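You operate a simulated robot arm through the tools that you are given. There is no shell and no other tool.

You are at the controls of a simulated robot arm. One attempt, no reset.

TASK
Form the white blank into a box, seal it and open the jig.
Fine: clamp it before you fold; the clamp and both levers end up.

Only the result counts: the job must be done as asked and must still hold three seconds after the hand-in. Knocking over, shifting, dropping, spilling or breaking anything else fails it. Lids that push on must go on centred and level and be pressed home; caps that screw on are set level and turned clockwise until they are tight. Flat cloth is picked up by pressing the open fingertips on it (5 to 10 N) and closing them slowly along it; thin cloth reads only 2 to 8 mm in the jaws.

THE ROBOT
A 6-joint arm with a fingered hand, fixed in place. Base frame: the origin is on the floor under the middle of its stand, x ahead of it, y to its left, z up. Readings come in m, rad, newtons and seconds.
With the tool pointing down near the work surface it reaches from about 0.34 to 0.74 m from the base axis. Its first joint turns from -2.007 to 2.007 rad. Payload 4 kg.
The TCP is the grasp point between the finger pads, 0.026 m short of the fingertips. In the tool frame z runs along the fingers and y along their closing line. The gripper opens to 0.132 m; its body begins 0.073 m behind the TCP. The gripper is a hand of 4 fingers: y runs from the thumb to the fingers, the wrist lies at [0, 0, -0.239] in the tool frame.
Orientation is that of the tool frame in the base frame, as [roll, pitch, yaw] about the fixed x, y, z axes, in that order (R = Rz(yaw) Ry(pitch) Rx(roll)). With the fingers straight down and closing along the base's y, the tool's x points along the base's -x, its y along +y and its z along -z.

THE INTERFACE
- The arm moves only by the tool send_rows. Its arguments are lists of equal length, an entry for each row: "slide": the shift along the tool's x, y, z in mm, a list of three; "dr": the turn, a rotation vector about the tool's x, y, z in degrees, a list of three. In form: {"slide": [[tx, ty, tz], ...], "dr": [[rx, ry, rz], ...]}. A call has 1 to 20 rows; each row shifts and turns the commanded pose from where the row before left it, along the tool's axes as they then stand. A row lasts 0.2 s, in which the tool goes at most 0.05 m and 0.15 rad; a call with a longer step from one row to the next is refused whole. Where a pose cannot be reached the arm comes as near as it can. A force on the tool above 50 N (or 10 N above the force at the start of the call, whichever is more), or a blocked arm, ends the call early, and 0.2 s more pass. In this call time passes only in rows, and 0.2 s behind the last. The reply holds the time, the measured pose of the TCP, the force on the tool along the base axes, the opening and the grip force, in the units named above and with some noise, with the torque about the TCP (base axes, N m) and any sound that the robot's microphone picked up.
- Cameras (640 x 400 px; columns grow to the right, rows downward): "scene" is fixed at [0.0509, -0.5005, 1.562]; the picture's right is [0.04, -1.00, 0.00], its down [-0.24, -0.01, -0.97] and it looks along [0.97, 0.04, -0.24] (base axes); focal length 214 px, centre (320, 200). "wrist" rides on the gripper at [0.068, 0.002, -0.097] in the tool frame; the picture's right is [-0.03, 1.00, 0.00], its down [-0.82, -0.02, -0.58] and it looks along [-0.58, -0.01, 0.82] (tool axes); focal length 270 px, centre (320, 200). There is no depth. A picture from a camera that has moved, and an enlarged one, comes with that camera's place and axes in the base frame and with its lens.
- camera(camera): a new picture of that camera. The clock stands still meanwhile.
- move_column(by): slides the trunk up (or, below 0, down) by that many m; the arm rides with it, the base frame stays. It gives what a move gives, with no picture.
- move_fingers(finger1, finger2, finger3, thumb_bend): sets how far each is bent, from 0 (flat) to 1 (curled in); at 0.3 the hand is open as for a grip, at 0.7 the pads meet at the TCP. One left out holds its place. A second passes; each finger stops where it meets its share of the squeeze, and holds until it gets a number again. It is the only way to open and close the hand. It gives what a move gives, with no picture; readings hold the bend of each and the force on the fingers (four entries, about 0 where the hand has none), thumb and palm.
- inspect(camera, box): a new picture of the part [left, top, right, bottom] of that camera's present view, enlarged. The clock stands still meanwhile.
- finish_job(): hands the job in; it is judged then, once.

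Nothing tells you positions but the pictures and the camera data. Unless the task says otherwise, let go and move clear before handing in.

The tools are called after "Call:" by a JSON object that holds its "op" and its "data". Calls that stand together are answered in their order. send_rows: Moves the arm, as the interface text tells. Its arguments: {"type":"object","properties":{"slide":{"type":"array","items":{"type":"array","items":{"type":"number"}}},"dr":{"type":"array","items":{"type":"array","items":{"type":"number"}}}},"required":["slide","dr"]} The other tools are called the same way: move_column (by) moves the trunk up or down; move_fingers (finger1, finger2, finger3, thumb_bend) moves the fingers one by one; camera (camera) takes a picture; inspect (camera, box) takes an enlarged picture of a part of a camera's view; finish_job () hands the job in.

At the start:

```text
time_s: 0.0
tool_pos: [0.2353, -0.2383, 1.5534]
tcp_rot: [-3.14, 0.002, -3.139]
force: [0.8, 0.7, 0.1]
ft_torque: [-0.03, -0.01, -0.02]
opening: 0.1318
grasp_force: 0.0
shape: jaw
bend: [0.3, 0.3, 0.3, 0.3]
finger forces: [0.0, 0.1, 0.0, 0.0, 0.1, 0.0]
trunk travel left (down, up): [-0.948, 0.042]
```

scene: 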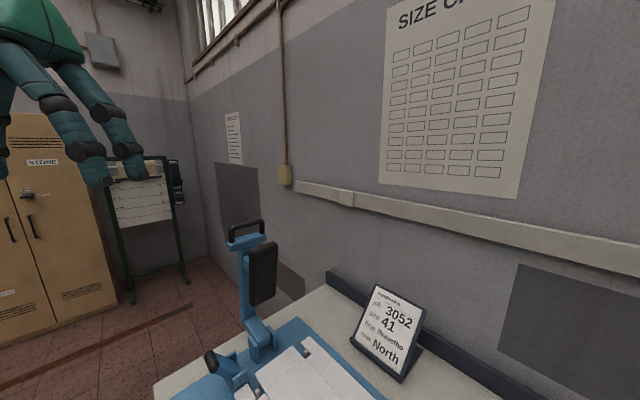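
wrist: 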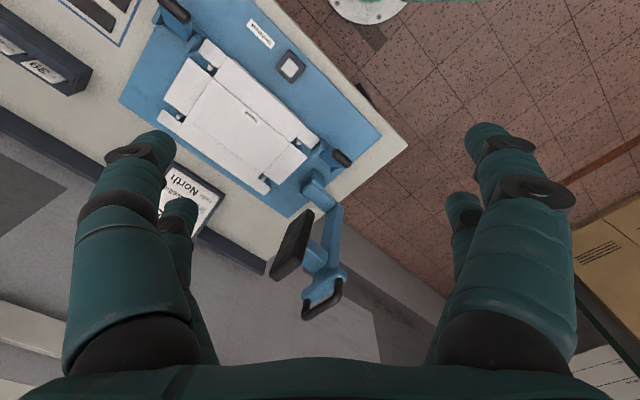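

I see a blue jig on a table with a white blank, a clamp arm standing upright (with a dark pad), and two levers at the sides. I will look closer before moving.

Call:
{"op": "inspect", "data": {"camera": "wrist", "box": [100, 0, 420, 200]}}

Call:
{"op": "inspect", "data": {"camera": "wrist", "box": [220, 120, 420, 330]}}

Call:
{"op": "inspect", "data": {"camera": "scene", "box": [140, 200, 460, 400]}}

```text
2.00 times, centred on (260, 100) of wrist
camera zoom: at [0.1659, -0.2367, 1.6523], right [0.03, 1.0, 0.0], down [0.82, -0.02, 0.58], along [0.58, -0.02, -0.82], focal length 541 px, centre (440, 400)
```

zoom: 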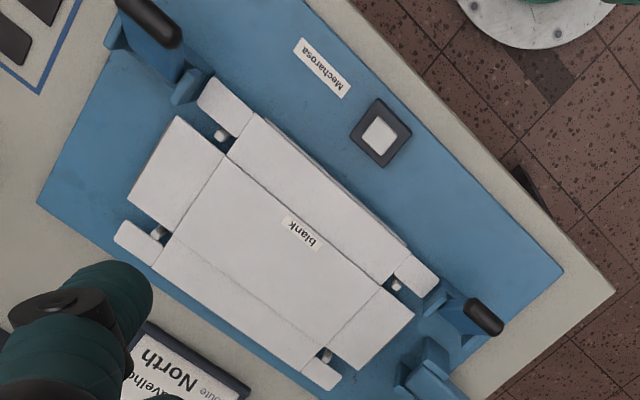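

```text
1.90 times, centred on (320, 225) of wrist
camera zoom: at [0.1659, -0.2367, 1.6523], right [0.03, 1.0, 0.0], down [0.82, -0.02, 0.58], along [0.58, -0.02, -0.82], focal length 515 px, centre (320, 152)
```

zoom: 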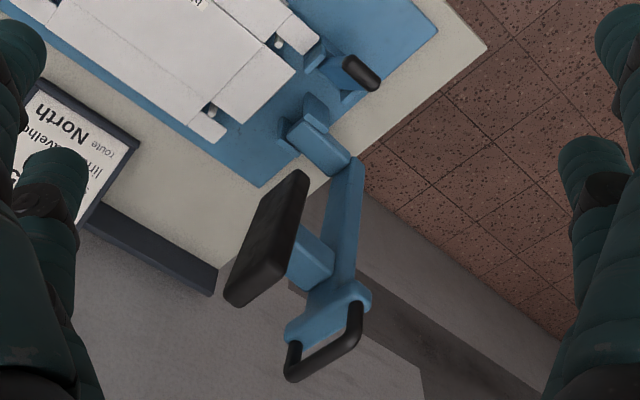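

```text
2.00 times, centred on (300, 300) of scene
camera zoom: at [0.0509, -0.5005, 1.562], right [0.04, -1.0, 0.0], down [-0.24, -0.01, -0.97], along [0.97, 0.04, -0.24], focal length 429 px, centre (360, 0)
```

zoom: 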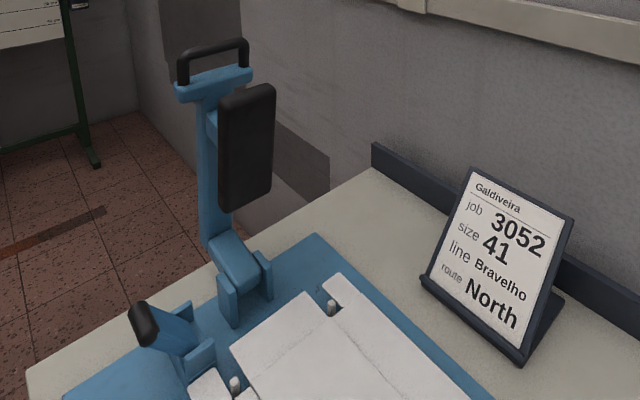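

The jig sits rotated about 45°, blank centre near (0.44, -0.47) with board height about 0.91; the clamp stands up at the left end and there are two levers near the front corners. I will lower the trunk a bit and look closer from other viewpoints before touching anything.

Call:
{"op": "inspect", "data": {"camera": "wrist", "box": [140, 0, 260, 75]}}

Call:
{"op": "inspect", "data": {"camera": "wrist", "box": [280, 125, 376, 185]}}

Call:
{"op": "inspect", "data": {"camera": "wrist", "box": [240, 10, 336, 100]}}

Call:
{"op": "inspect", "data": {"camera": "scene", "box": [170, 320, 298, 400]}}

Call:
{"op": "inspect", "data": {"camera": "wrist", "box": [0, 0, 160, 100]}}

```text
5.33 times, centred on (200, 38) of wrist
camera zoom: at [0.1659, -0.2367, 1.6523], right [0.03, 1.0, 0.0], down [0.82, -0.02, 0.58], along [0.58, -0.02, -0.82], focal length 1442 px, centre (960, 1067)
```

zoom: 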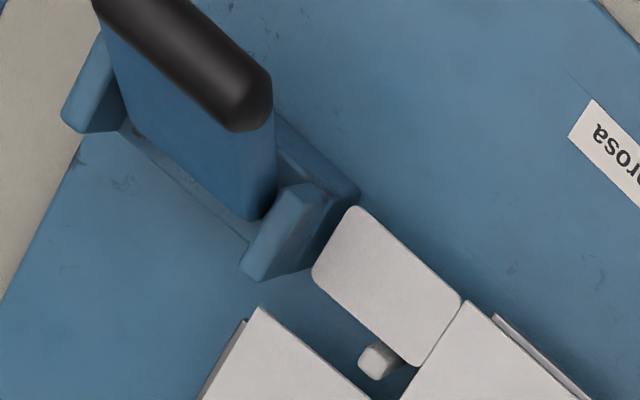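

```text
6.67 times, centred on (328, 155) of wrist
camera zoom: at [0.1659, -0.2367, 1.6523], right [0.03, 1.0, 0.0], down [0.82, -0.02, 0.58], along [0.58, -0.02, -0.82], focal length 1802 px, centre (267, 500)
```

zoom: 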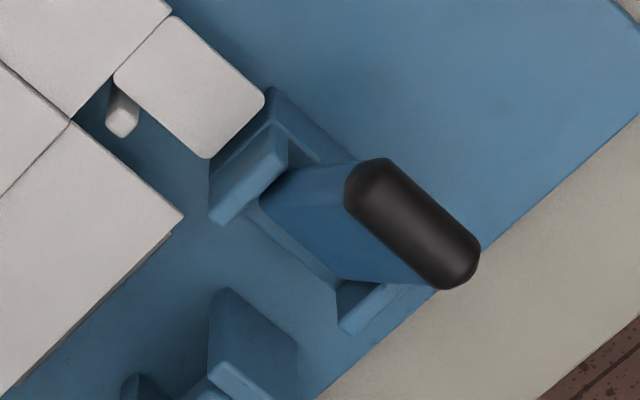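

```text
4.44 times, centred on (288, 55) of wrist
camera zoom: at [0.1659, -0.2367, 1.6523], right [0.03, 1.0, 0.0], down [0.82, -0.02, 0.58], along [0.58, -0.02, -0.82], focal length 1201 px, centre (462, 844)
```

zoom: 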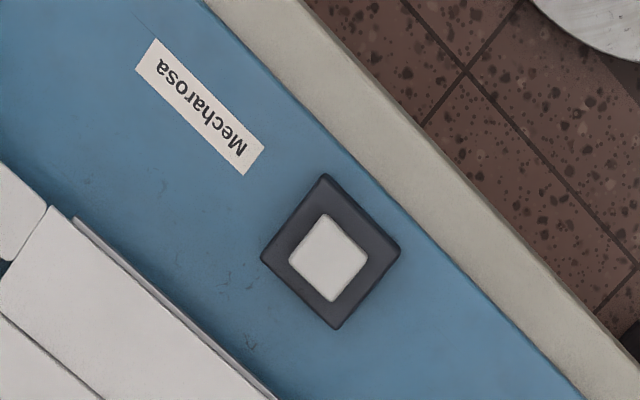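

```text
5.00 times, centred on (234, 360) of scene
camera zoom: at [0.0509, -0.5005, 1.562], right [0.04, -1.0, 0.0], down [-0.24, -0.01, -0.97], along [0.97, 0.04, -0.24], focal length 1072 px, centre (750, -600)
```

zoom: 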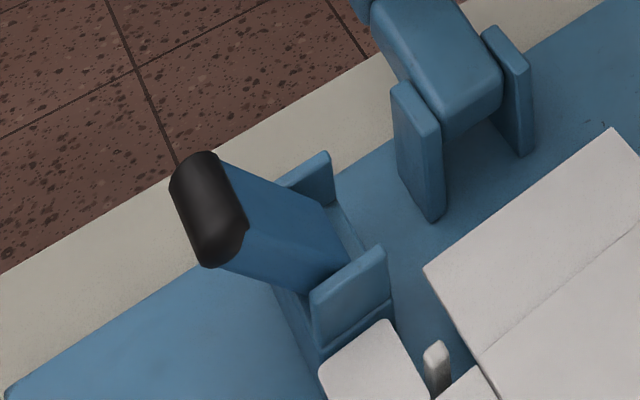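

```text
4.00 times, centred on (80, 50) of wrist
camera zoom: at [0.1659, -0.2367, 1.6523], right [0.03, 1.0, 0.0], down [0.82, -0.02, 0.58], along [0.58, -0.02, -0.82], focal length 1081 px, centre (1280, 800)
```

zoom: 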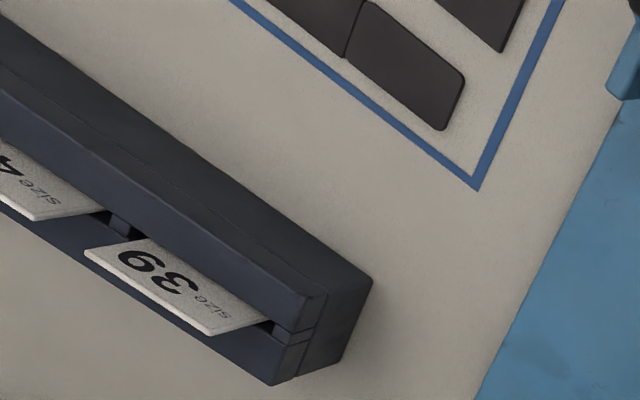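

The levers hinge along the jig's long axis and lean to the front, and a white push button in a dark frame sits at the front edge (probably the sealer). I'll turn the wrist to look at the rest of the table on the right before planning.

Call:
{"op": "send_rows", "data": {"slide": [[0, 0, 0], [0, 0, 0], [0, 0, 0], [0, 0, 0], [0, 0, 0], [0, 0, 0]], "dr": [[0, 0, 8], [0, 0, 8], [0, 0, 8], [0, 0, 8], [0, 0, 8], [0, 0, 5]]}}

Call:
{"op": "camera", "data": {"camera": "wrist"}}

Call:
{"op": "camera", "data": {"camera": "scene"}}

```text
time_s: 1.4
tool_pos: [0.2358, -0.2391, 1.5531]
tcp_rot: [-3.14, 0.004, 2.353]
force: [-0.6, 0.3, 0.1]
ft_torque: [0.05, 0.01, -0.02]
opening: 0.1319
grasp_force: 0.0
shape: jaw
bend: [0.3, 0.3, 0.3, 0.3]
finger forces: [0.1, 0.1, 0.0, 0.0, 0.0, 0.0]
trunk travel left (down, up): [-0.948, 0.042]
```

```text
taken
camera wrist: at [0.1874, -0.1887, 1.6519], right [0.73, 0.69, 0.0], down [0.56, -0.59, 0.58], along [0.4, -0.42, -0.82], focal length 270 px, centre (320, 200)
```

wrist: 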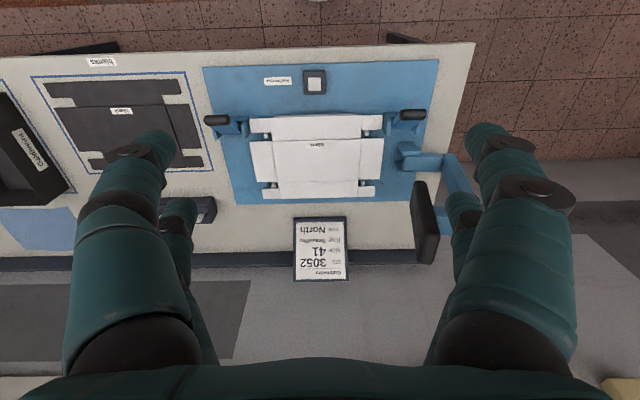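

```text
taken
```

scene: 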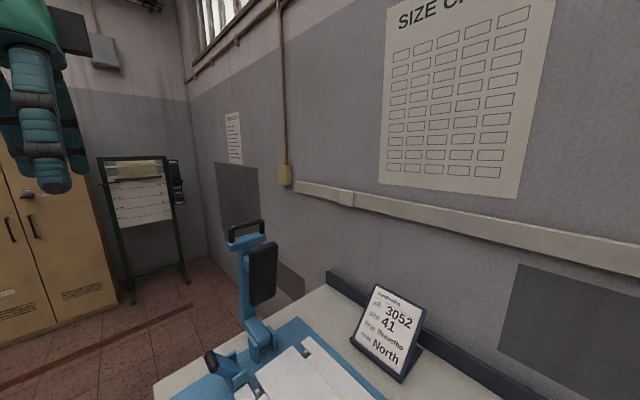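

The wrist view is now aligned with the jig; a brown blank and a tray lie elsewhere on the table (to be left alone). I'll zoom in on the jig for details.

Call:
{"op": "inspect", "data": {"camera": "wrist", "box": [190, 50, 350, 150]}}

Call:
{"op": "inspect", "data": {"camera": "wrist", "box": [310, 50, 470, 150]}}

Call:
{"op": "inspect", "data": {"camera": "wrist", "box": [190, 120, 510, 320]}}

Call:
{"op": "inspect", "data": {"camera": "wrist", "box": [0, 40, 320, 240]}}

```text
4.00 times, centred on (270, 100) of wrist
camera zoom: at [0.1874, -0.1887, 1.6519], right [0.73, 0.69, 0.0], down [0.56, -0.59, 0.58], along [0.4, -0.42, -0.82], focal length 1081 px, centre (520, 600)
```

zoom: 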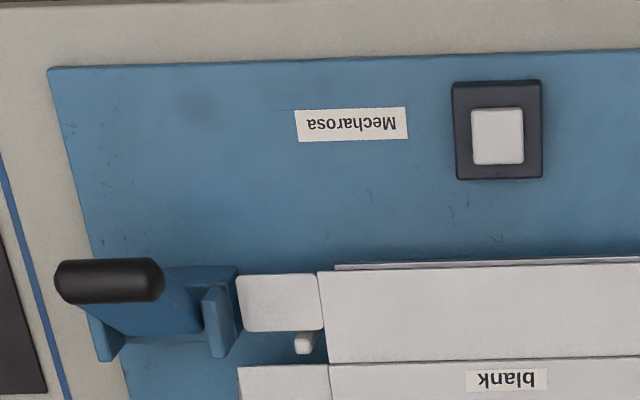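

```text
4.00 times, centred on (390, 100) of wrist
camera zoom: at [0.1874, -0.1887, 1.6519], right [0.73, 0.69, 0.0], down [0.56, -0.59, 0.58], along [0.4, -0.42, -0.82], focal length 1081 px, centre (40, 600)
```

zoom: 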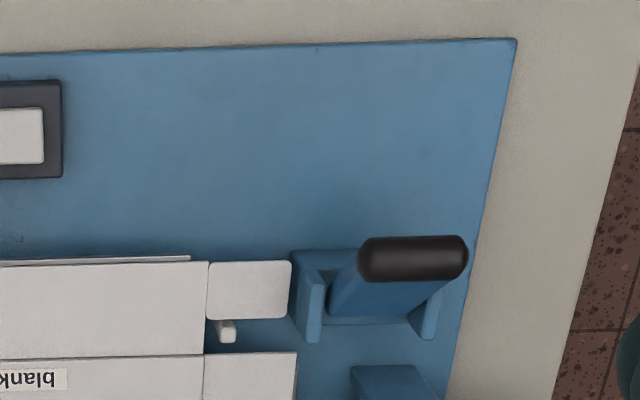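

```text
2.00 times, centred on (350, 220) of wrist
camera zoom: at [0.1874, -0.1887, 1.6519], right [0.73, 0.69, 0.0], down [0.56, -0.59, 0.58], along [0.4, -0.42, -0.82], focal length 541 px, centre (260, 160)
```

zoom: 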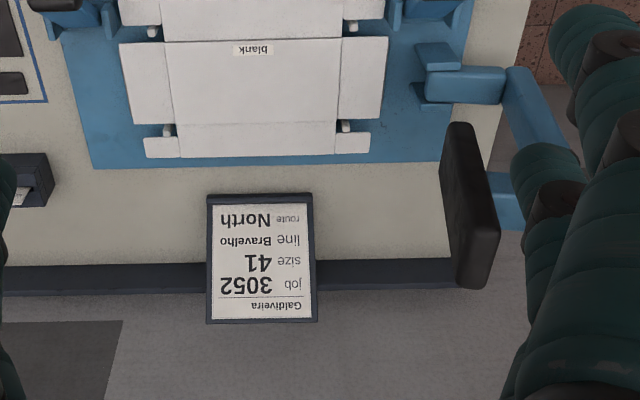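

```text
2.00 times, centred on (160, 140) of wrist
camera zoom: at [0.1874, -0.1887, 1.6519], right [0.73, 0.69, 0.0], down [0.56, -0.59, 0.58], along [0.4, -0.42, -0.82], focal length 541 px, centre (640, 320)
```

zoom: 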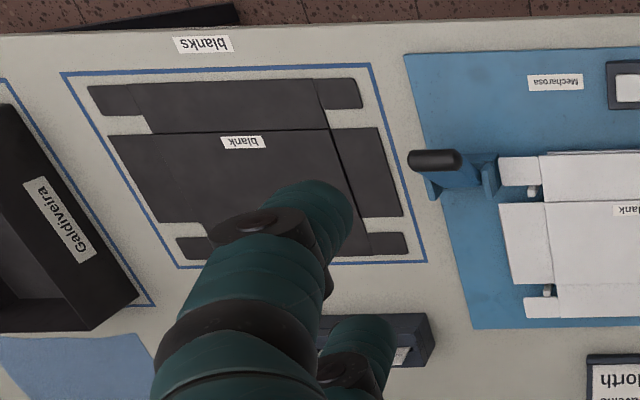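

The jig's long axis is at 45° and the tool is now aligned with it (tool y along the long axis). The clamp handle is around (0.68, -0.24, 1.31); I'll slide sideways to see the clamp and left lever clearly.

Call:
{"op": "send_rows", "data": {"slide": [[0, 32, 0], [0, 32, 0], [0, 32, 0], [0, 32, 0], [0, 32, 0], [0, 32, 0], [0, 32, 0], [0, 32, 0]], "dr": [[0, 0, 0], [0, 0, 0], [0, 0, 0], [0, 0, 0], [0, 0, 0], [0, 0, 0], [0, 0, 0], [0, 0, 0]]}}

Call:
{"op": "camera", "data": {"camera": "wrist"}}

Call:
{"op": "inspect", "data": {"camera": "wrist", "box": [200, 100, 440, 340]}}

```text
time_s: 3.2
tool_pos: [0.4142, -0.0565, 1.5426]
tcp_rot: [3.141, 0.005, 2.354]
force: [-0.2, 0.1, 0.5]
ft_torque: [-0.03, 0.01, -0.04]
opening: 0.1319
grasp_force: 0.0
shape: jaw
bend: [0.3, 0.3, 0.3, 0.3]
finger forces: [0.0, 0.0, 0.0, 0.0, 0.0, 0.0]
out of reach, approached as far as the arm can: row 6, 7, 8
trunk travel left (down, up): [-0.948, 0.042]
```

```text
taken
camera wrist: at [0.3671, -0.0068, 1.6412], right [0.73, 0.69, 0.0], down [0.56, -0.59, 0.58], along [0.4, -0.42, -0.81], focal length 270 px, centre (320, 200)
```

wrist: 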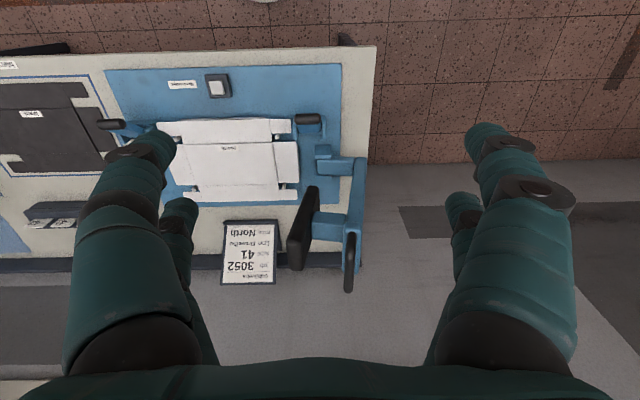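

```text
1.67 times, centred on (320, 220) of wrist
camera zoom: at [0.3671, -0.0068, 1.6412], right [0.73, 0.69, 0.0], down [0.56, -0.59, 0.58], along [0.4, -0.42, -0.81], focal length 450 px, centre (320, 167)
```

zoom: 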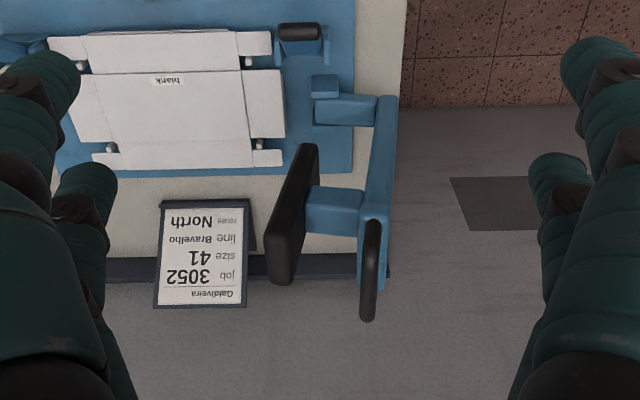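

The clamp is an L-shaped arm hinged at the left end, with a bar handle on top near (0.67, -0.24, 1.31); it should swing about 90° toward the blank. I want to see the hand's finger layout before planning the grip.

Call:
{"op": "camera", "data": {"camera": "scene"}}

Call:
{"op": "inspect", "data": {"camera": "wrist", "box": [280, 170, 400, 310]}}

Call:
{"op": "inspect", "data": {"camera": "wrist", "box": [270, 90, 380, 170]}}

```text
taken
```

scene: 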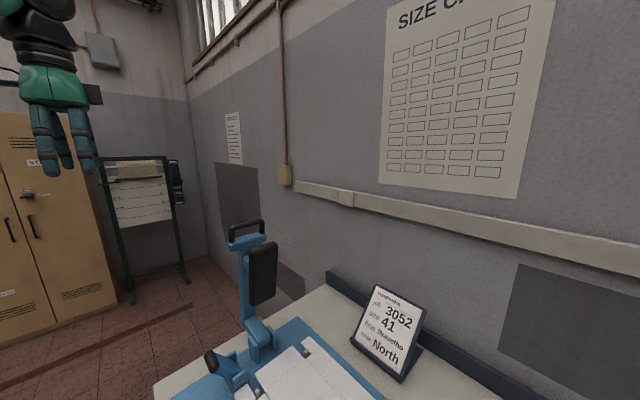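

```text
2.86 times, centred on (340, 240) of wrist
camera zoom: at [0.3671, -0.0068, 1.6412], right [0.73, 0.69, 0.0], down [0.56, -0.59, 0.58], along [0.4, -0.42, -0.81], focal length 772 px, centre (263, 86)
```

zoom: 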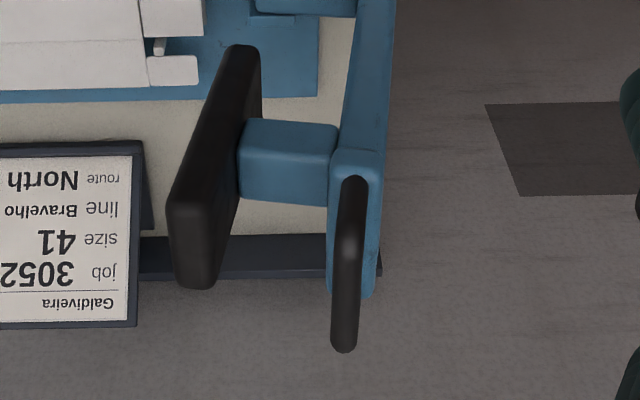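

```text
5.00 times, centred on (325, 130) of wrist
camera zoom: at [0.3671, -0.0068, 1.6412], right [0.73, 0.69, 0.0], down [0.56, -0.59, 0.58], along [0.4, -0.42, -0.81], focal length 1351 px, centre (295, 550)
```

zoom: 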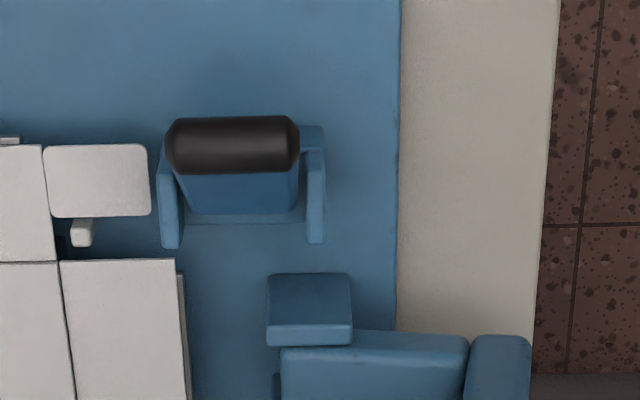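

Hand is visible in the scene camera's upper left; zooming there.

Call:
{"op": "inspect", "data": {"camera": "scene", "box": [0, 20, 160, 200]}}

Call:
{"op": "inspect", "data": {"camera": "wrist", "box": [60, 100, 620, 400]}}

```text
2.22 times, centred on (80, 110) of scene
camera zoom: at [0.0509, -0.5005, 1.562], right [0.04, -1.0, 0.0], down [-0.24, -0.01, -0.97], along [0.97, 0.04, -0.24], focal length 477 px, centre (853, 400)
```

zoom: 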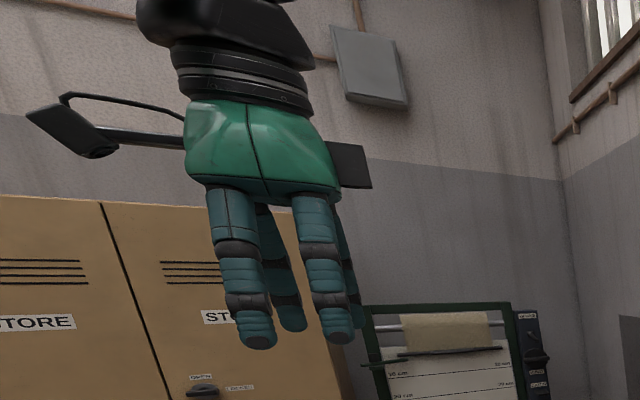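

```text
1.14 times, centred on (340, 250) of wrist
camera zoom: at [0.3671, -0.0068, 1.6412], right [0.73, 0.69, 0.0], down [0.56, -0.59, 0.58], along [0.4, -0.42, -0.81], focal length 309 px, centre (297, 143)
```

zoom: 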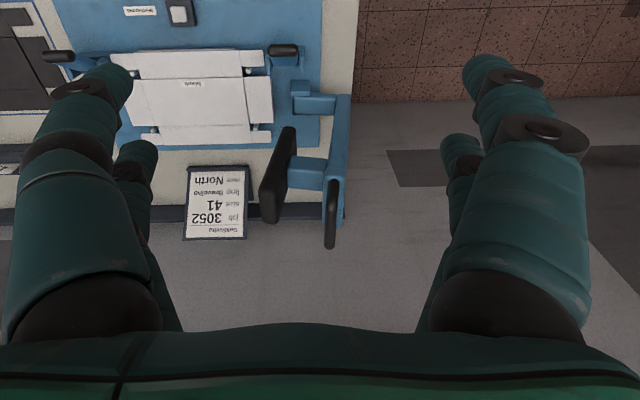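

The hand has two fingers on each side, and the wrist camera hangs on the front side. My plan is to close the fingers, pitch the tool 45° outward, come behind the clamp handle (its +long-axis side) and push it over toward the blank. First closing fingers and pitching.

Call:
{"op": "move_fingers", "data": {"finger1": 0.7, "finger2": 0.7, "finger3": 0.7, "thumb_bend": 0.7}}

Call:
{"op": "send_rows", "data": {"slide": [[0, 0, 0], [0, 0, 0], [0, 0, 0], [0, 0, 0], [0, 0, 0], [0, 0, 0]], "dr": [[0, -7.5, 0], [0, -7.5, 0], [0, -7.5, 0], [0, -7.5, 0], [0, -7.5, 0], [0, -7.5, 0]]}}

Call:
{"op": "camera", "data": {"camera": "wrist"}}

Call:
{"op": "camera", "data": {"camera": "scene"}}

```text
time_s: 4.2
tool_pos: [0.4131, -0.0581, 1.5432]
tcp_rot: [3.14, 0.003, 2.355]
force: [0.3, -0.7, -0.6]
ft_torque: [-0.01, 0.01, -0.02]
opening: 0.0015
grasp_force: 0.1
shape: fingers
bend: [0.7, 0.7, 0.7, 0.7]
finger forces: [0.1, 0.1, 0.0, 0.0, 0.1, 0.1]
trunk travel left (down, up): [-0.948, 0.042]
```

```text
time_s: 5.6
tool_pos: [0.4121, -0.0564, 1.544]
tcp_rot: [3.139, 0.788, 2.355]
force: [0.1, 0.6, 0.4]
ft_torque: [-0.04, 0.0, 0.0]
opening: 0.0017
grasp_force: 0.1
shape: fingers
bend: [0.7, 0.7, 0.7, 0.7]
finger forces: [0.0, 0.0, 0.0, 0.1, 0.0, 0.1]
trunk travel left (down, up): [-0.948, 0.042]
```

```text
taken
camera wrist: at [0.3317, 0.0267, 1.5655], right [0.72, 0.69, 0.02], down [0.1, -0.13, 0.99], along [0.69, -0.71, -0.16], focal length 270 px, centre (320, 200)
```

wrist: 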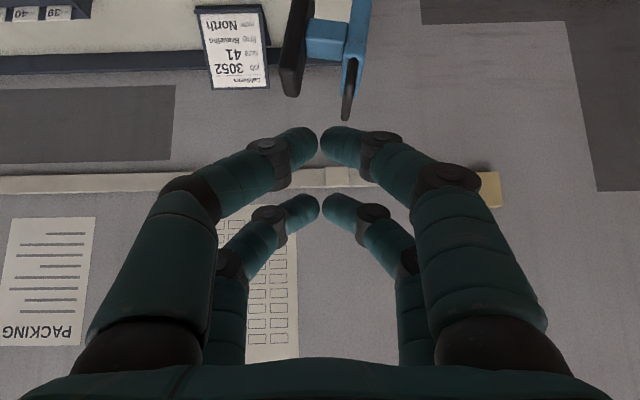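

```text
taken
```

scene: 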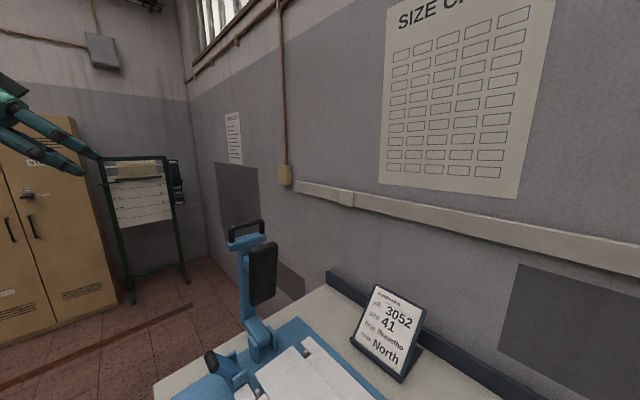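

Fingers meet at the TCP and bow outward toward the palm. I'll lower the tool about 14 cm so the wrist camera looks horizontally at the clamp from the front and I can measure handle, pad and hinge.

Call:
{"op": "send_rows", "data": {"slide": [[25, 0, 25], [25, 0, 25], [25, 0, 25], [25, 0, 25], [25, 0, 25], [25, 0, 25]], "dr": [[0, 0, 0], [0, 0, 0], [0, 0, 0], [0, 0, 0], [0, 0, 0], [0, 0, 0]]}}

Call:
{"op": "camera", "data": {"camera": "wrist"}}

```text
time_s: 7.0
tool_pos: [0.4143, -0.0573, 1.3313]
tcp_rot: [-3.14, 0.786, 2.354]
force: [0.4, -0.2, 0.2]
ft_torque: [0.0, 0.03, 0.0]
opening: 0.0016
grasp_force: 0.0
shape: fingers
bend: [0.7, 0.7, 0.7, 0.7]
finger forces: [0.0, 0.1, 0.0, 0.0, 0.0, 0.1]
trunk travel left (down, up): [-0.948, 0.042]
```

```text
taken
camera wrist: at [0.3321, 0.0265, 1.353], right [0.72, 0.69, 0.02], down [0.1, -0.13, 0.99], along [0.69, -0.71, -0.17], focal length 270 px, centre (320, 200)
```

wrist: 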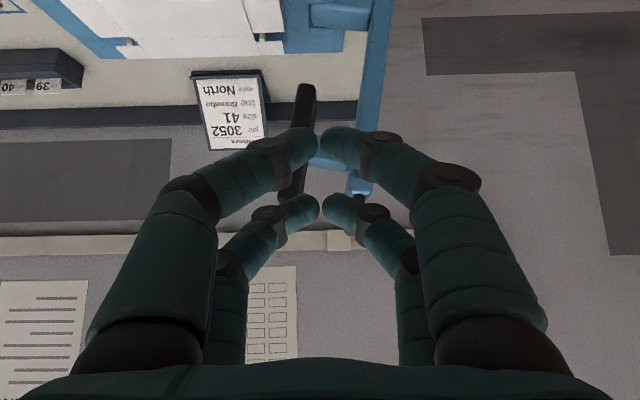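

The closed fingers block the view of the clamp (picture is upside down here). I'll open the hand to see between the fingers.

Call:
{"op": "move_fingers", "data": {"finger1": 0.3, "finger2": 0.3, "finger3": 0.3, "thumb_bend": 0.3}}

Call:
{"op": "inspect", "data": {"camera": "wrist", "box": [220, 0, 460, 240]}}

```text
time_s: 8.0
tool_pos: [0.4134, -0.0581, 1.3328]
tcp_rot: [-3.141, 0.787, 2.354]
force: [1.1, 0.0, -0.1]
ft_torque: [-0.02, -0.02, -0.01]
opening: 0.1322
grasp_force: 0.0
shape: fingers
bend: [0.3, 0.3, 0.3, 0.3]
finger forces: [0.1, 0.0, 0.0, 0.1, 0.0, 0.0]
trunk travel left (down, up): [-0.948, 0.042]
```

```text
1.67 times, centred on (340, 120) of wrist
camera zoom: at [0.3316, 0.0263, 1.3535], right [0.72, 0.69, 0.02], down [0.1, -0.13, 0.99], along [0.69, -0.71, -0.17], focal length 450 px, centre (287, 333)
```

zoom: 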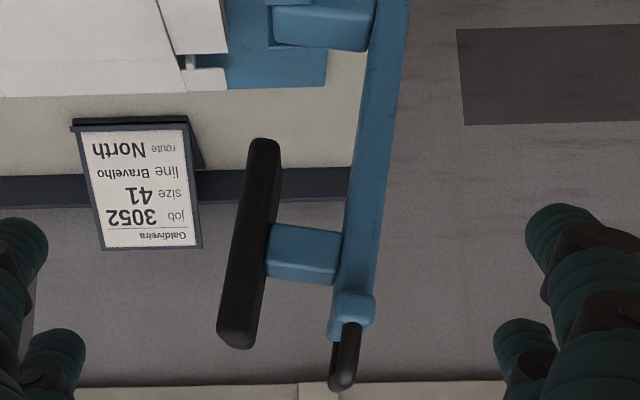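

Good view of the clamp from the front. Zooming further on the handle and on the hinge.

Call:
{"op": "inspect", "data": {"camera": "wrist", "box": [320, 160, 400, 240]}}

Call:
{"op": "inspect", "data": {"camera": "scene", "box": [215, 205, 295, 285]}}

Call:
{"op": "inspect", "data": {"camera": "scene", "box": [190, 280, 310, 400]}}

```text
5.00 times, centred on (360, 200) of wrist
camera zoom: at [0.3316, 0.0263, 1.3535], right [0.72, 0.69, 0.02], down [0.1, -0.13, 0.99], along [0.69, -0.71, -0.17], focal length 1351 px, centre (120, 200)
```

zoom: 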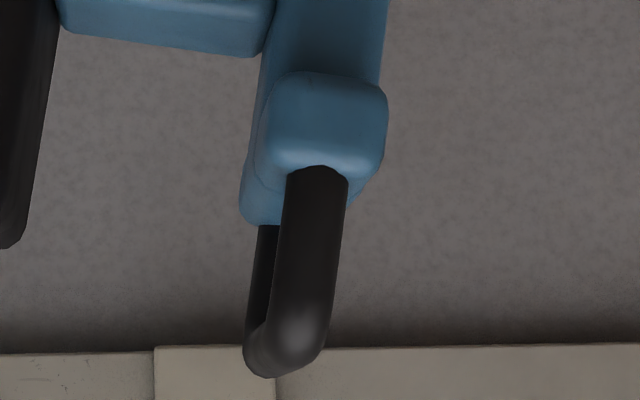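

```text
5.00 times, centred on (255, 245) of scene
camera zoom: at [0.0509, -0.5005, 1.562], right [0.04, -1.0, 0.0], down [-0.24, -0.01, -0.97], along [0.97, 0.04, -0.24], focal length 1072 px, centre (645, -25)
```

zoom: 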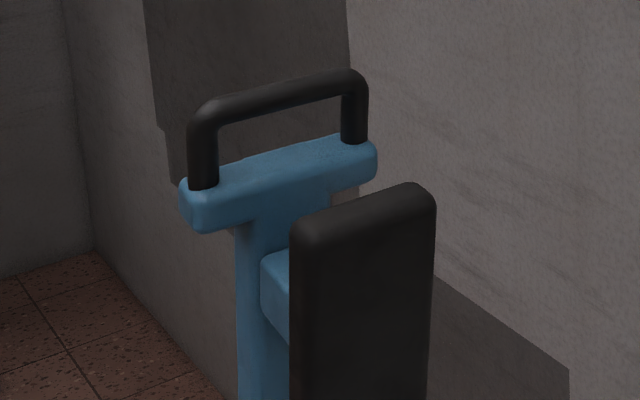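

```text
3.33 times, centred on (250, 340) of scene
camera zoom: at [0.0509, -0.5005, 1.562], right [0.04, -1.0, 0.0], down [-0.24, -0.01, -0.97], along [0.97, 0.04, -0.24], focal length 715 px, centre (553, -267)
```

zoom: 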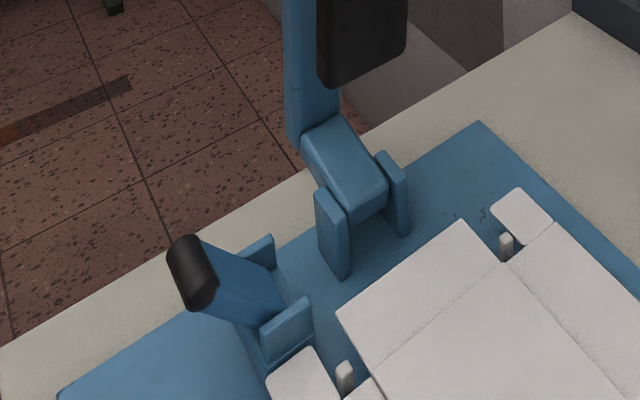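

The handle bar runs along the short axis at long-coordinate 0.298, from 0.603 to 0.697 in the short coordinate, height 1.329; the pad's top is at about 1.30 and the hinge near (0.245, 0.955). I'll half-close the hand, pitch to 30°, and move to a pre-grasp just above/in front of the bar.

Call:
{"op": "move_fingers", "data": {"finger1": 0.48, "finger2": 0.48, "finger3": 0.48, "thumb_bend": 0.48}}

Call:
{"op": "send_rows", "data": {"slide": [[0, 0, 0], [0, 0, 0], [-20, 0, -34.7], [-20, 0, -34.7], [-30, 5.9, 17.3], [-30, 5.9, 17.3], [-30, 5.9, 17.3], [-30, 5.9, 17.3]], "dr": [[0, 7.5, 0], [0, 7.5, 0], [0, 0, 0], [0, 0, 0], [0, 0, 0], [0, 0, 0], [0, 0, 0], [0, 0, 0]]}}

Call:
{"op": "camera", "data": {"camera": "wrist"}}

Call:
{"op": "camera", "data": {"camera": "scene"}}

```text
time_s: 9.0
tool_pos: [0.4127, -0.0571, 1.3316]
tcp_rot: [3.141, 0.788, 2.355]
force: [0.8, -0.1, 0.0]
ft_torque: [0.03, 0.03, -0.01]
opening: 0.0733
grasp_force: 0.0
shape: fingers
bend: [0.48, 0.48, 0.48, 0.48]
finger forces: [0.0, 0.0, 0.0, 0.0, 0.0, 0.0]
trunk travel left (down, up): [-0.948, 0.042]
```

```text
time_s: 10.8
tool_pos: [0.5295, -0.1415, 1.4123]
tcp_rot: [-3.141, 0.522, 2.356]
force: [0.8, 0.6, 0.3]
ft_torque: [0.0, 0.0, -0.01]
opening: 0.0731
grasp_force: 0.1
shape: fingers
bend: [0.48, 0.48, 0.48, 0.48]
finger forces: [0.0, 0.0, 0.0, 0.1, 0.1, 0.1]
trunk travel left (down, up): [-0.948, 0.042]
```

```text
taken
camera wrist: at [0.4554, -0.063, 1.4628], right [0.72, 0.69, 0.01], down [0.28, -0.31, 0.91], along [0.63, -0.65, -0.42], focal length 270 px, centre (320, 200)
```

wrist: 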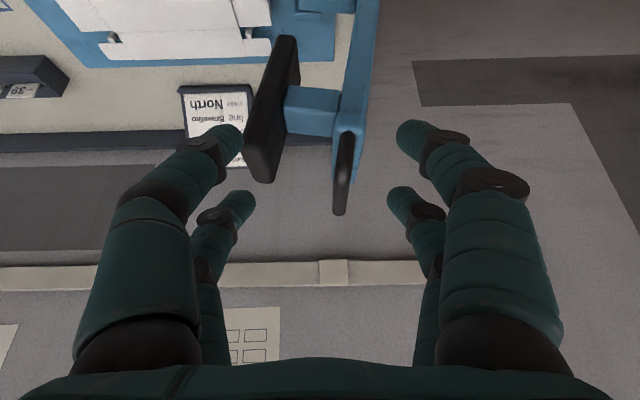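

```text
taken
```

scene: 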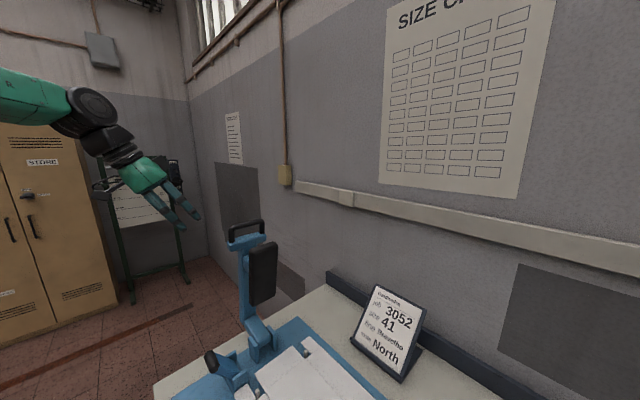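

I'm in front of and above the clamp, with the bar between the two finger pairs in view. Continuing to the pre-grasp point just above the bar.

Call:
{"op": "send_rows", "data": {"slide": [[-27.8, 5.9, 19.5], [-27.8, 5.9, 19.5], [-27.8, 5.9, 19.5], [-27.8, 5.9, 19.5]], "dr": [[0, 0, 0], [0, 0, 0], [0, 0, 0], [0, 0, 0]]}}

Call:
{"op": "camera", "data": {"camera": "wrist"}}

Call:
{"op": "inspect", "data": {"camera": "scene", "box": [160, 130, 320, 290]}}

```text
time_s: 11.8
tool_pos: [0.6421, -0.2184, 1.3991]
tcp_rot: [-3.14, 0.526, 2.356]
force: [0.4, -0.3, 0.4]
ft_torque: [0.0, 0.02, 0.01]
opening: 0.0733
grasp_force: 0.0
shape: fingers
bend: [0.48, 0.48, 0.48, 0.48]
finger forces: [0.0, 0.0, 0.0, 0.0, 0.1, 0.0]
trunk travel left (down, up): [-0.948, 0.042]
```

```text
taken
camera wrist: at [0.5666, -0.1411, 1.4506], right [0.72, 0.69, 0.01], down [0.28, -0.31, 0.91], along [0.63, -0.65, -0.42], focal length 270 px, centre (320, 200)
```

wrist: 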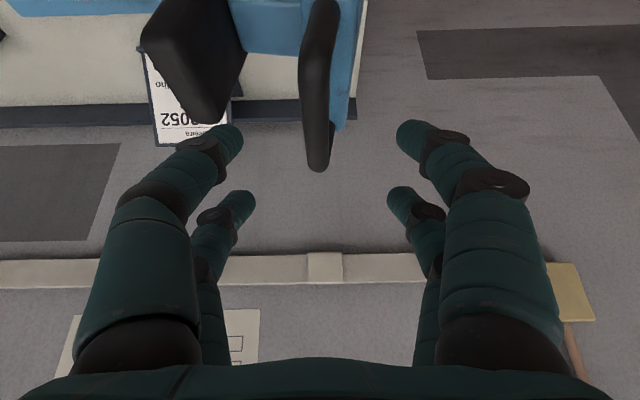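

```text
2.50 times, centred on (240, 210) of scene
camera zoom: at [0.0509, -0.5005, 1.562], right [0.04, -1.0, 0.0], down [-0.24, -0.01, -0.97], along [0.97, 0.04, -0.24], focal length 536 px, centre (520, 175)
```

zoom: 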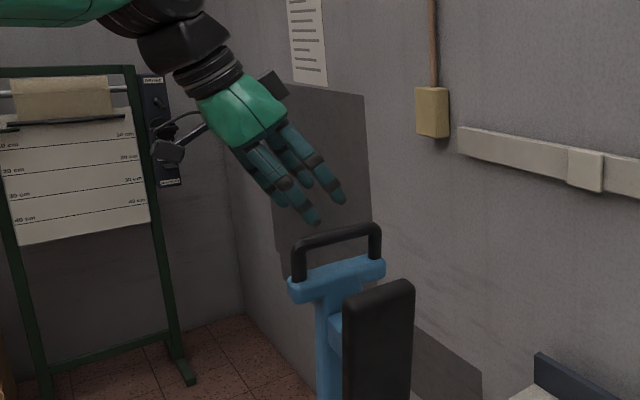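

The bar sits centred between the finger pairs. I'll advance along the tool axis about 72 mm so the bar lies at the pads, then close gently.

Call:
{"op": "send_rows", "data": {"slide": [[0, 0, 18], [0, 0, 18], [0, 0, 18], [0, 0, 18]], "dr": [[0, 0, 0], [0, 0, 0], [0, 0, 0], [0, 0, 0]]}}

Call:
{"op": "camera", "data": {"camera": "wrist"}}

Call:
{"op": "inspect", "data": {"camera": "scene", "box": [190, 170, 310, 290]}}

```text
time_s: 12.8
tool_pos: [0.6666, -0.243, 1.3378]
tcp_rot: [-3.141, 0.526, 2.355]
force: [-0.7, -0.3, -0.9]
ft_torque: [-0.01, -0.01, 0.02]
opening: 0.0732
grasp_force: 0.0
shape: fingers
bend: [0.48, 0.48, 0.48, 0.48]
finger forces: [0.0, 0.1, 0.0, 0.1, 0.0, 0.1]
trunk travel left (down, up): [-0.948, 0.042]
```

```text
taken
camera wrist: at [0.5915, -0.1657, 1.3892], right [0.72, 0.69, 0.01], down [0.28, -0.31, 0.91], along [0.63, -0.65, -0.42], focal length 270 px, centre (320, 200)
```

wrist: 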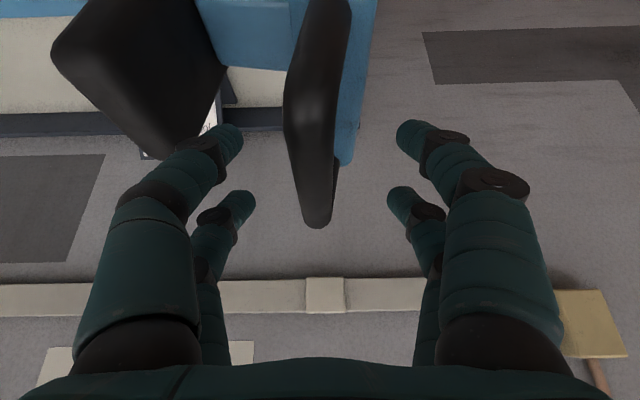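

```text
3.33 times, centred on (250, 230) of scene
camera zoom: at [0.0509, -0.5005, 1.562], right [0.04, -1.0, 0.0], down [-0.24, -0.01, -0.97], along [0.97, 0.04, -0.24], focal length 715 px, centre (553, 100)
```

zoom: 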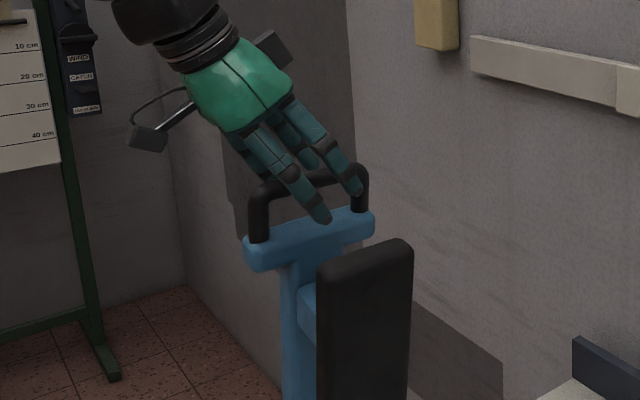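

The fingers straddle the bar. Closing to a light hold.

Call:
{"op": "move_fingers", "data": {"finger1": 0.65, "finger2": 0.65, "finger3": 0.65, "thumb_bend": 0.65}}

Call:
{"op": "camera", "data": {"camera": "wrist"}}

Call:
{"op": "inspect", "data": {"camera": "scene", "box": [210, 190, 290, 270]}}

```text
time_s: 13.8
tool_pos: [0.6668, -0.2429, 1.3372]
tcp_rot: [-3.141, 0.524, 2.355]
force: [-1.0, 0.0, -0.5]
ft_torque: [-0.03, 0.02, -0.03]
opening: 0.0169
grasp_force: 0.2
shape: fingers
bend: [0.65, 0.65, 0.64, 0.65]
finger forces: [0.0, 0.0, 1.1, 0.0, 0.0, 0.1]
trunk travel left (down, up): [-0.948, 0.042]
```

```text
taken
camera wrist: at [0.5911, -0.1657, 1.3895], right [0.72, 0.69, 0.01], down [0.28, -0.31, 0.91], along [0.63, -0.65, -0.42], focal length 270 px, centre (320, 200)
```

wrist: 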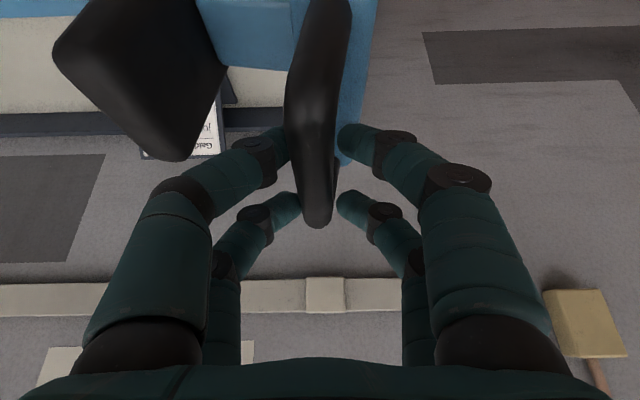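

```text
5.00 times, centred on (250, 230) of scene
camera zoom: at [0.0509, -0.5005, 1.562], right [0.04, -1.0, 0.0], down [-0.24, -0.01, -0.97], along [0.97, 0.04, -0.24], focal length 1072 px, centre (670, 50)
```

zoom: 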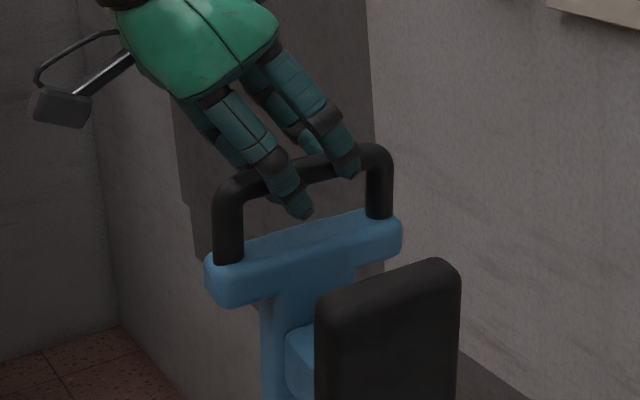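

Light hold achieved (opening 17 mm). Now I'll start swinging the clamp toward the blank with a small test motion along the estimated arc.

Call:
{"op": "send_rows", "data": {"slide": [[-0.7, -13, -1.2], [-0.6, -13.2, -1.1], [-0.3, -13.1, -0.5], [-0.2, -13.2, -0.4]], "dr": [[0, 0, 0], [0, 0, 0], [0, 0, 0], [0, 0, 0]]}}

Call:
{"op": "camera", "data": {"camera": "wrist"}}

Call:
{"op": "camera", "data": {"camera": "scene"}}

```text
time_s: 14.8
tool_pos: [0.6277, -0.2821, 1.3421]
tcp_rot: [3.141, 0.525, 2.354]
force: [0.9, -0.3, 0.3]
ft_torque: [0.01, 0.02, 0.02]
opening: 0.0168
grasp_force: 0.0
shape: fingers
bend: [0.65, 0.64, 0.65, 0.65]
finger forces: [0.1, 0.6, 0.0, 0.0, 0.1, 0.0]
trunk travel left (down, up): [-0.948, 0.042]
```

```text
taken
camera wrist: at [0.5533, -0.2035, 1.3931], right [0.72, 0.69, 0.01], down [0.28, -0.31, 0.91], along [0.63, -0.65, -0.42], focal length 270 px, centre (320, 200)
```

wrist: 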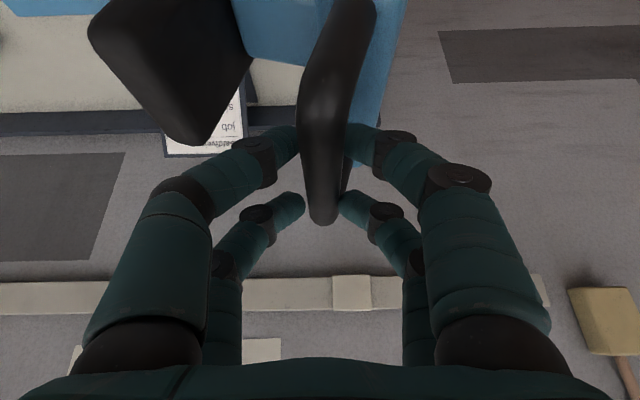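

```text
taken
```

scene: 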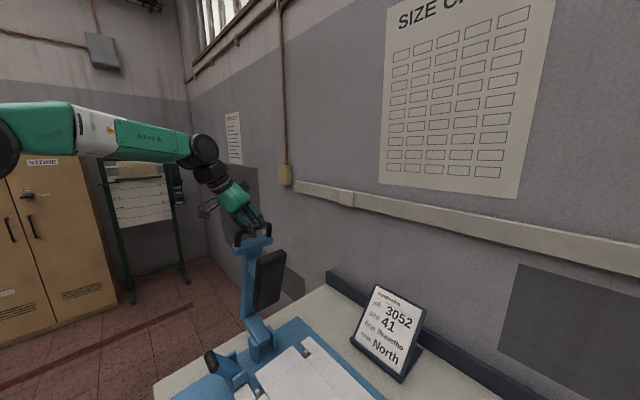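

The clamp follows the hand with almost no force. I'll continue along the arc to about 40°, rotating the tool with it.

Call:
{"op": "send_rows", "data": {"slide": [[0.45, -26.7, 0.78], [0.89, -26.7, 1.53], [1.38, -26.5, 2.39], [1.77, -26.5, 3.07], [2.24, -26.3, 3.88], [2.78, -26.1, 4.81], [3.17, -26.0, 5.49], [3.66, -25.6, 6.33]], "dr": [[-1.732, 0, 1.0], [-1.732, 0, 1.0], [-1.732, 0, 1.0], [-1.732, 0, 1.0], [-1.732, 0, 1.0], [-1.732, 0, 1.0], [-1.732, 0, 1.0], [-1.732, 0, 1.0]]}}

Call:
{"op": "camera", "data": {"camera": "wrist"}}

Call:
{"op": "camera", "data": {"camera": "scene"}}

```text
time_s: 16.6
tool_pos: [0.484, -0.4232, 1.2847]
tcp_rot: [2.821, 0.501, 2.197]
force: [-2.4, -2.2, -0.6]
ft_torque: [-0.04, 0.04, -0.03]
opening: 0.0175
grasp_force: 1.7
shape: fingers
bend: [0.65, 0.65, 0.63, 0.65]
finger forces: [0.0, 0.1, 2.0, 0.0, 0.9, 0.1]
trunk travel left (down, up): [-0.948, 0.042]
```

```text
taken
camera wrist: at [0.3998, -0.3567, 1.3343], right [0.69, 0.66, 0.29], down [0.1, -0.49, 0.87], along [0.71, -0.57, -0.4], focal length 270 px, centre (320, 200)
```

wrist: 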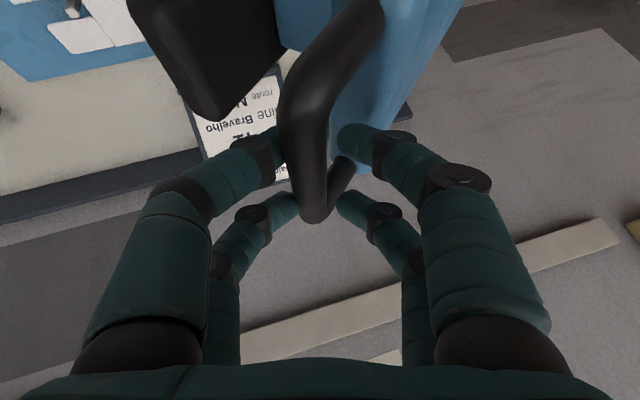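

```text
taken
```

scene: 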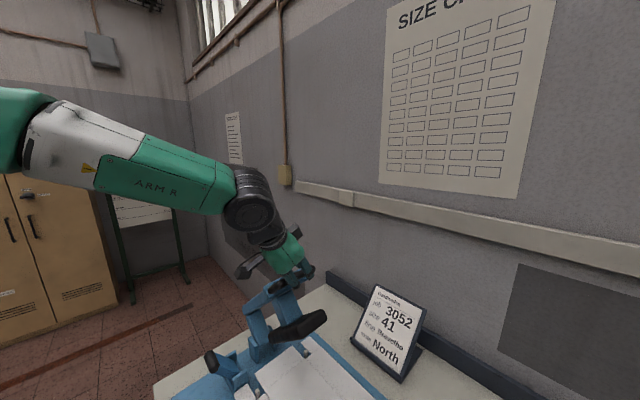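

The clamp is at about 40° and following well. Continuing the arc toward about 72°.

Call:
{"op": "send_rows", "data": {"slide": [[4.05, -25.4, 7.02], [4.49, -25.1, 7.78], [4.94, -24.9, 8.56], [5.33, -24.4, 9.22], [5.75, -24.1, 9.96], [6.15, -23.6, 10.65]], "dr": [[-1.732, 0, 1.0], [-1.732, 0, 1.0], [-1.732, 0, 1.0], [-1.732, 0, 1.0], [-1.732, 0, 1.0], [-1.732, 0, 1.0]]}}

Call:
{"op": "camera", "data": {"camera": "wrist"}}

Call:
{"op": "camera", "data": {"camera": "scene"}}

```text
time_s: 18.0
tool_pos: [0.4015, -0.5068, 1.1753]
tcp_rot: [2.588, 0.461, 2.089]
force: [-6.2, -6.6, 1.8]
ft_torque: [-0.14, 0.11, -0.16]
opening: 0.0193
grasp_force: 3.8
shape: fingers
bend: [0.65, 0.65, 0.62, 0.64]
finger forces: [0.0, 0.0, 5.8, 0.0, 2.0, 0.0]
trunk travel left (down, up): [-0.948, 0.042]
```

```text
taken
camera wrist: at [0.3101, -0.4459, 1.2211], right [0.64, 0.6, 0.48], down [-0.02, -0.61, 0.79], along [0.77, -0.51, -0.37], focal length 270 px, centre (320, 200)
```

wrist: 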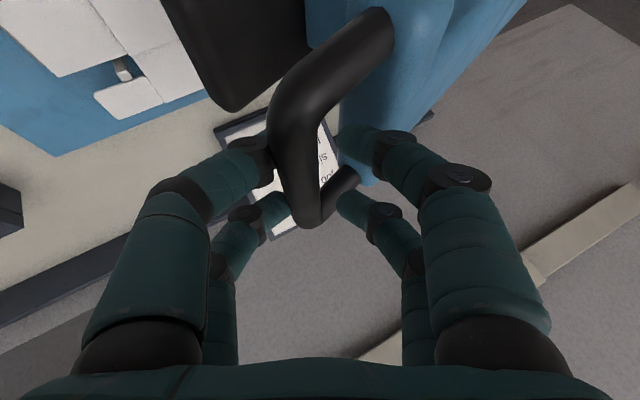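

```text
taken
```

scene: 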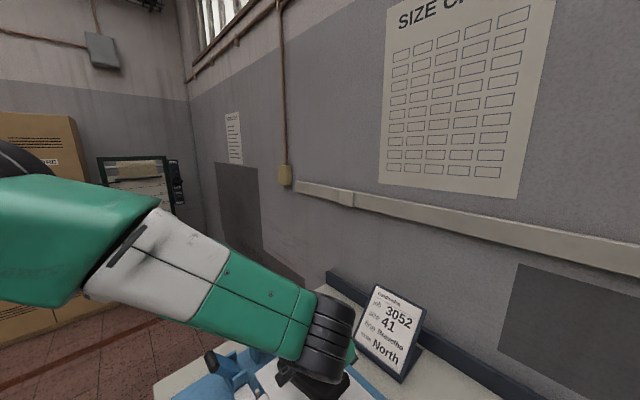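

The clamp is at ~64°; slight outward force means the true radius is a few mm larger. I'll correct outward and continue in smaller steps.

Call:
{"op": "send_rows", "data": {"slide": [[5.92, -24.0, 10.25], [6.3, -23.6, 10.9]], "dr": [[-1.732, 0, 1.0], [-1.732, 0, 1.0]]}}

Call:
{"op": "camera", "data": {"camera": "wrist"}}

Call:
{"op": "inspect", "data": {"camera": "scene", "box": [180, 320, 400, 400]}}

```text
time_s: 18.6
tool_pos: [0.38, -0.5264, 1.1294]
tcp_rot: [2.514, 0.437, 2.058]
force: [-4.9, -5.7, -0.3]
ft_torque: [-0.13, 0.04, -0.14]
opening: 0.0195
grasp_force: 3.9
shape: fingers
bend: [0.65, 0.65, 0.62, 0.64]
finger forces: [0.0, 0.0, 5.2, 0.0, 2.4, 0.0]
trunk travel left (down, up): [-0.948, 0.042]
```

```text
taken
camera wrist: at [0.2872, -0.4685, 1.1742], right [0.61, 0.58, 0.54], down [-0.06, -0.65, 0.76], along [0.79, -0.49, -0.36], focal length 270 px, centre (320, 200)
```

wrist: 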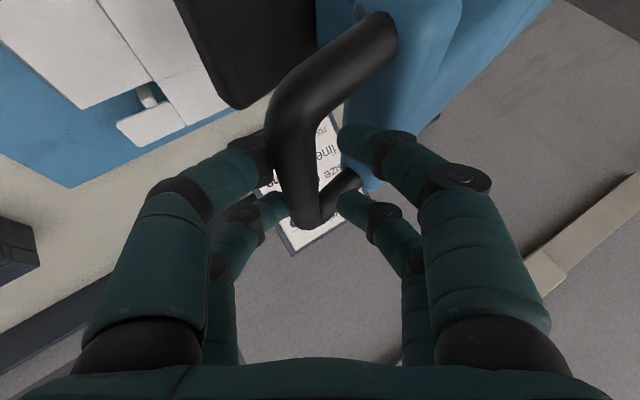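

```text
2.91 times, centred on (290, 360) of scene
camera zoom: at [0.0509, -0.5005, 1.562], right [0.04, -1.0, 0.0], down [-0.24, -0.01, -0.97], along [0.97, 0.04, -0.24], focal length 624 px, centre (407, -266)
```

zoom: 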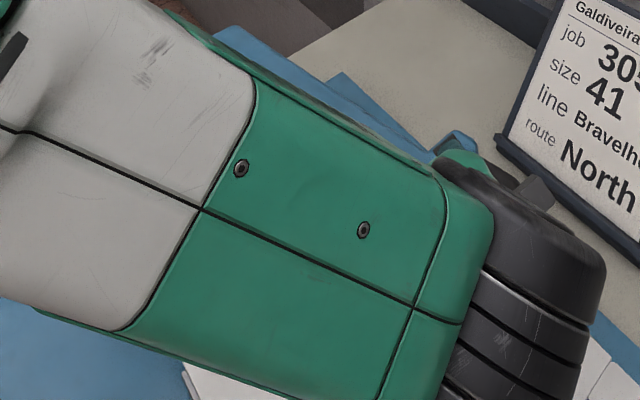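

About 72° closed; continuing in small steps toward pad contact.

Call:
{"op": "send_rows", "data": {"slide": [[6.65, -23.05, 11.5], [3.68, -11.0, 6.4], [3.68, -11.0, 6.4]], "dr": [[-1.732, 0, 1.0], [-0.866, 0, 0.5], [-0.866, 0, 0.5]]}}

Call:
{"op": "camera", "data": {"camera": "wrist"}}

```text
time_s: 19.4
tool_pos: [0.3653, -0.543, 1.0805]
tcp_rot: [2.44, 0.417, 2.027]
force: [-6.9, -5.0, -3.0]
ft_torque: [-0.12, 0.13, -0.14]
opening: 0.0197
grasp_force: 4.2
shape: fingers
bend: [0.65, 0.65, 0.62, 0.64]
finger forces: [0.0, 0.0, 6.1, 0.1, 2.9, 0.0]
trunk travel left (down, up): [-0.948, 0.042]
```

```text
taken
camera wrist: at [0.2694, -0.4867, 1.1245], right [0.58, 0.55, 0.6], down [-0.1, -0.69, 0.72], along [0.81, -0.48, -0.35], focal length 270 px, centre (320, 200)
```

wrist: 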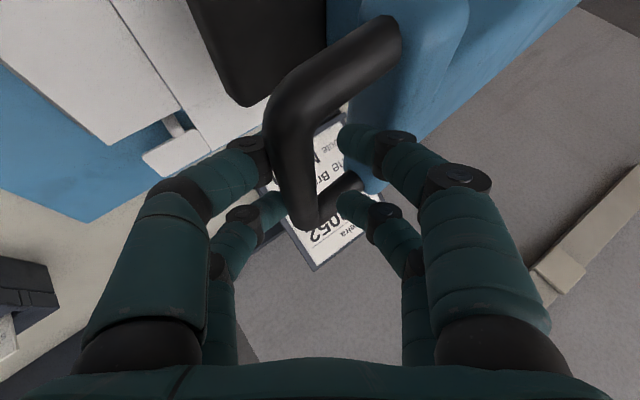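

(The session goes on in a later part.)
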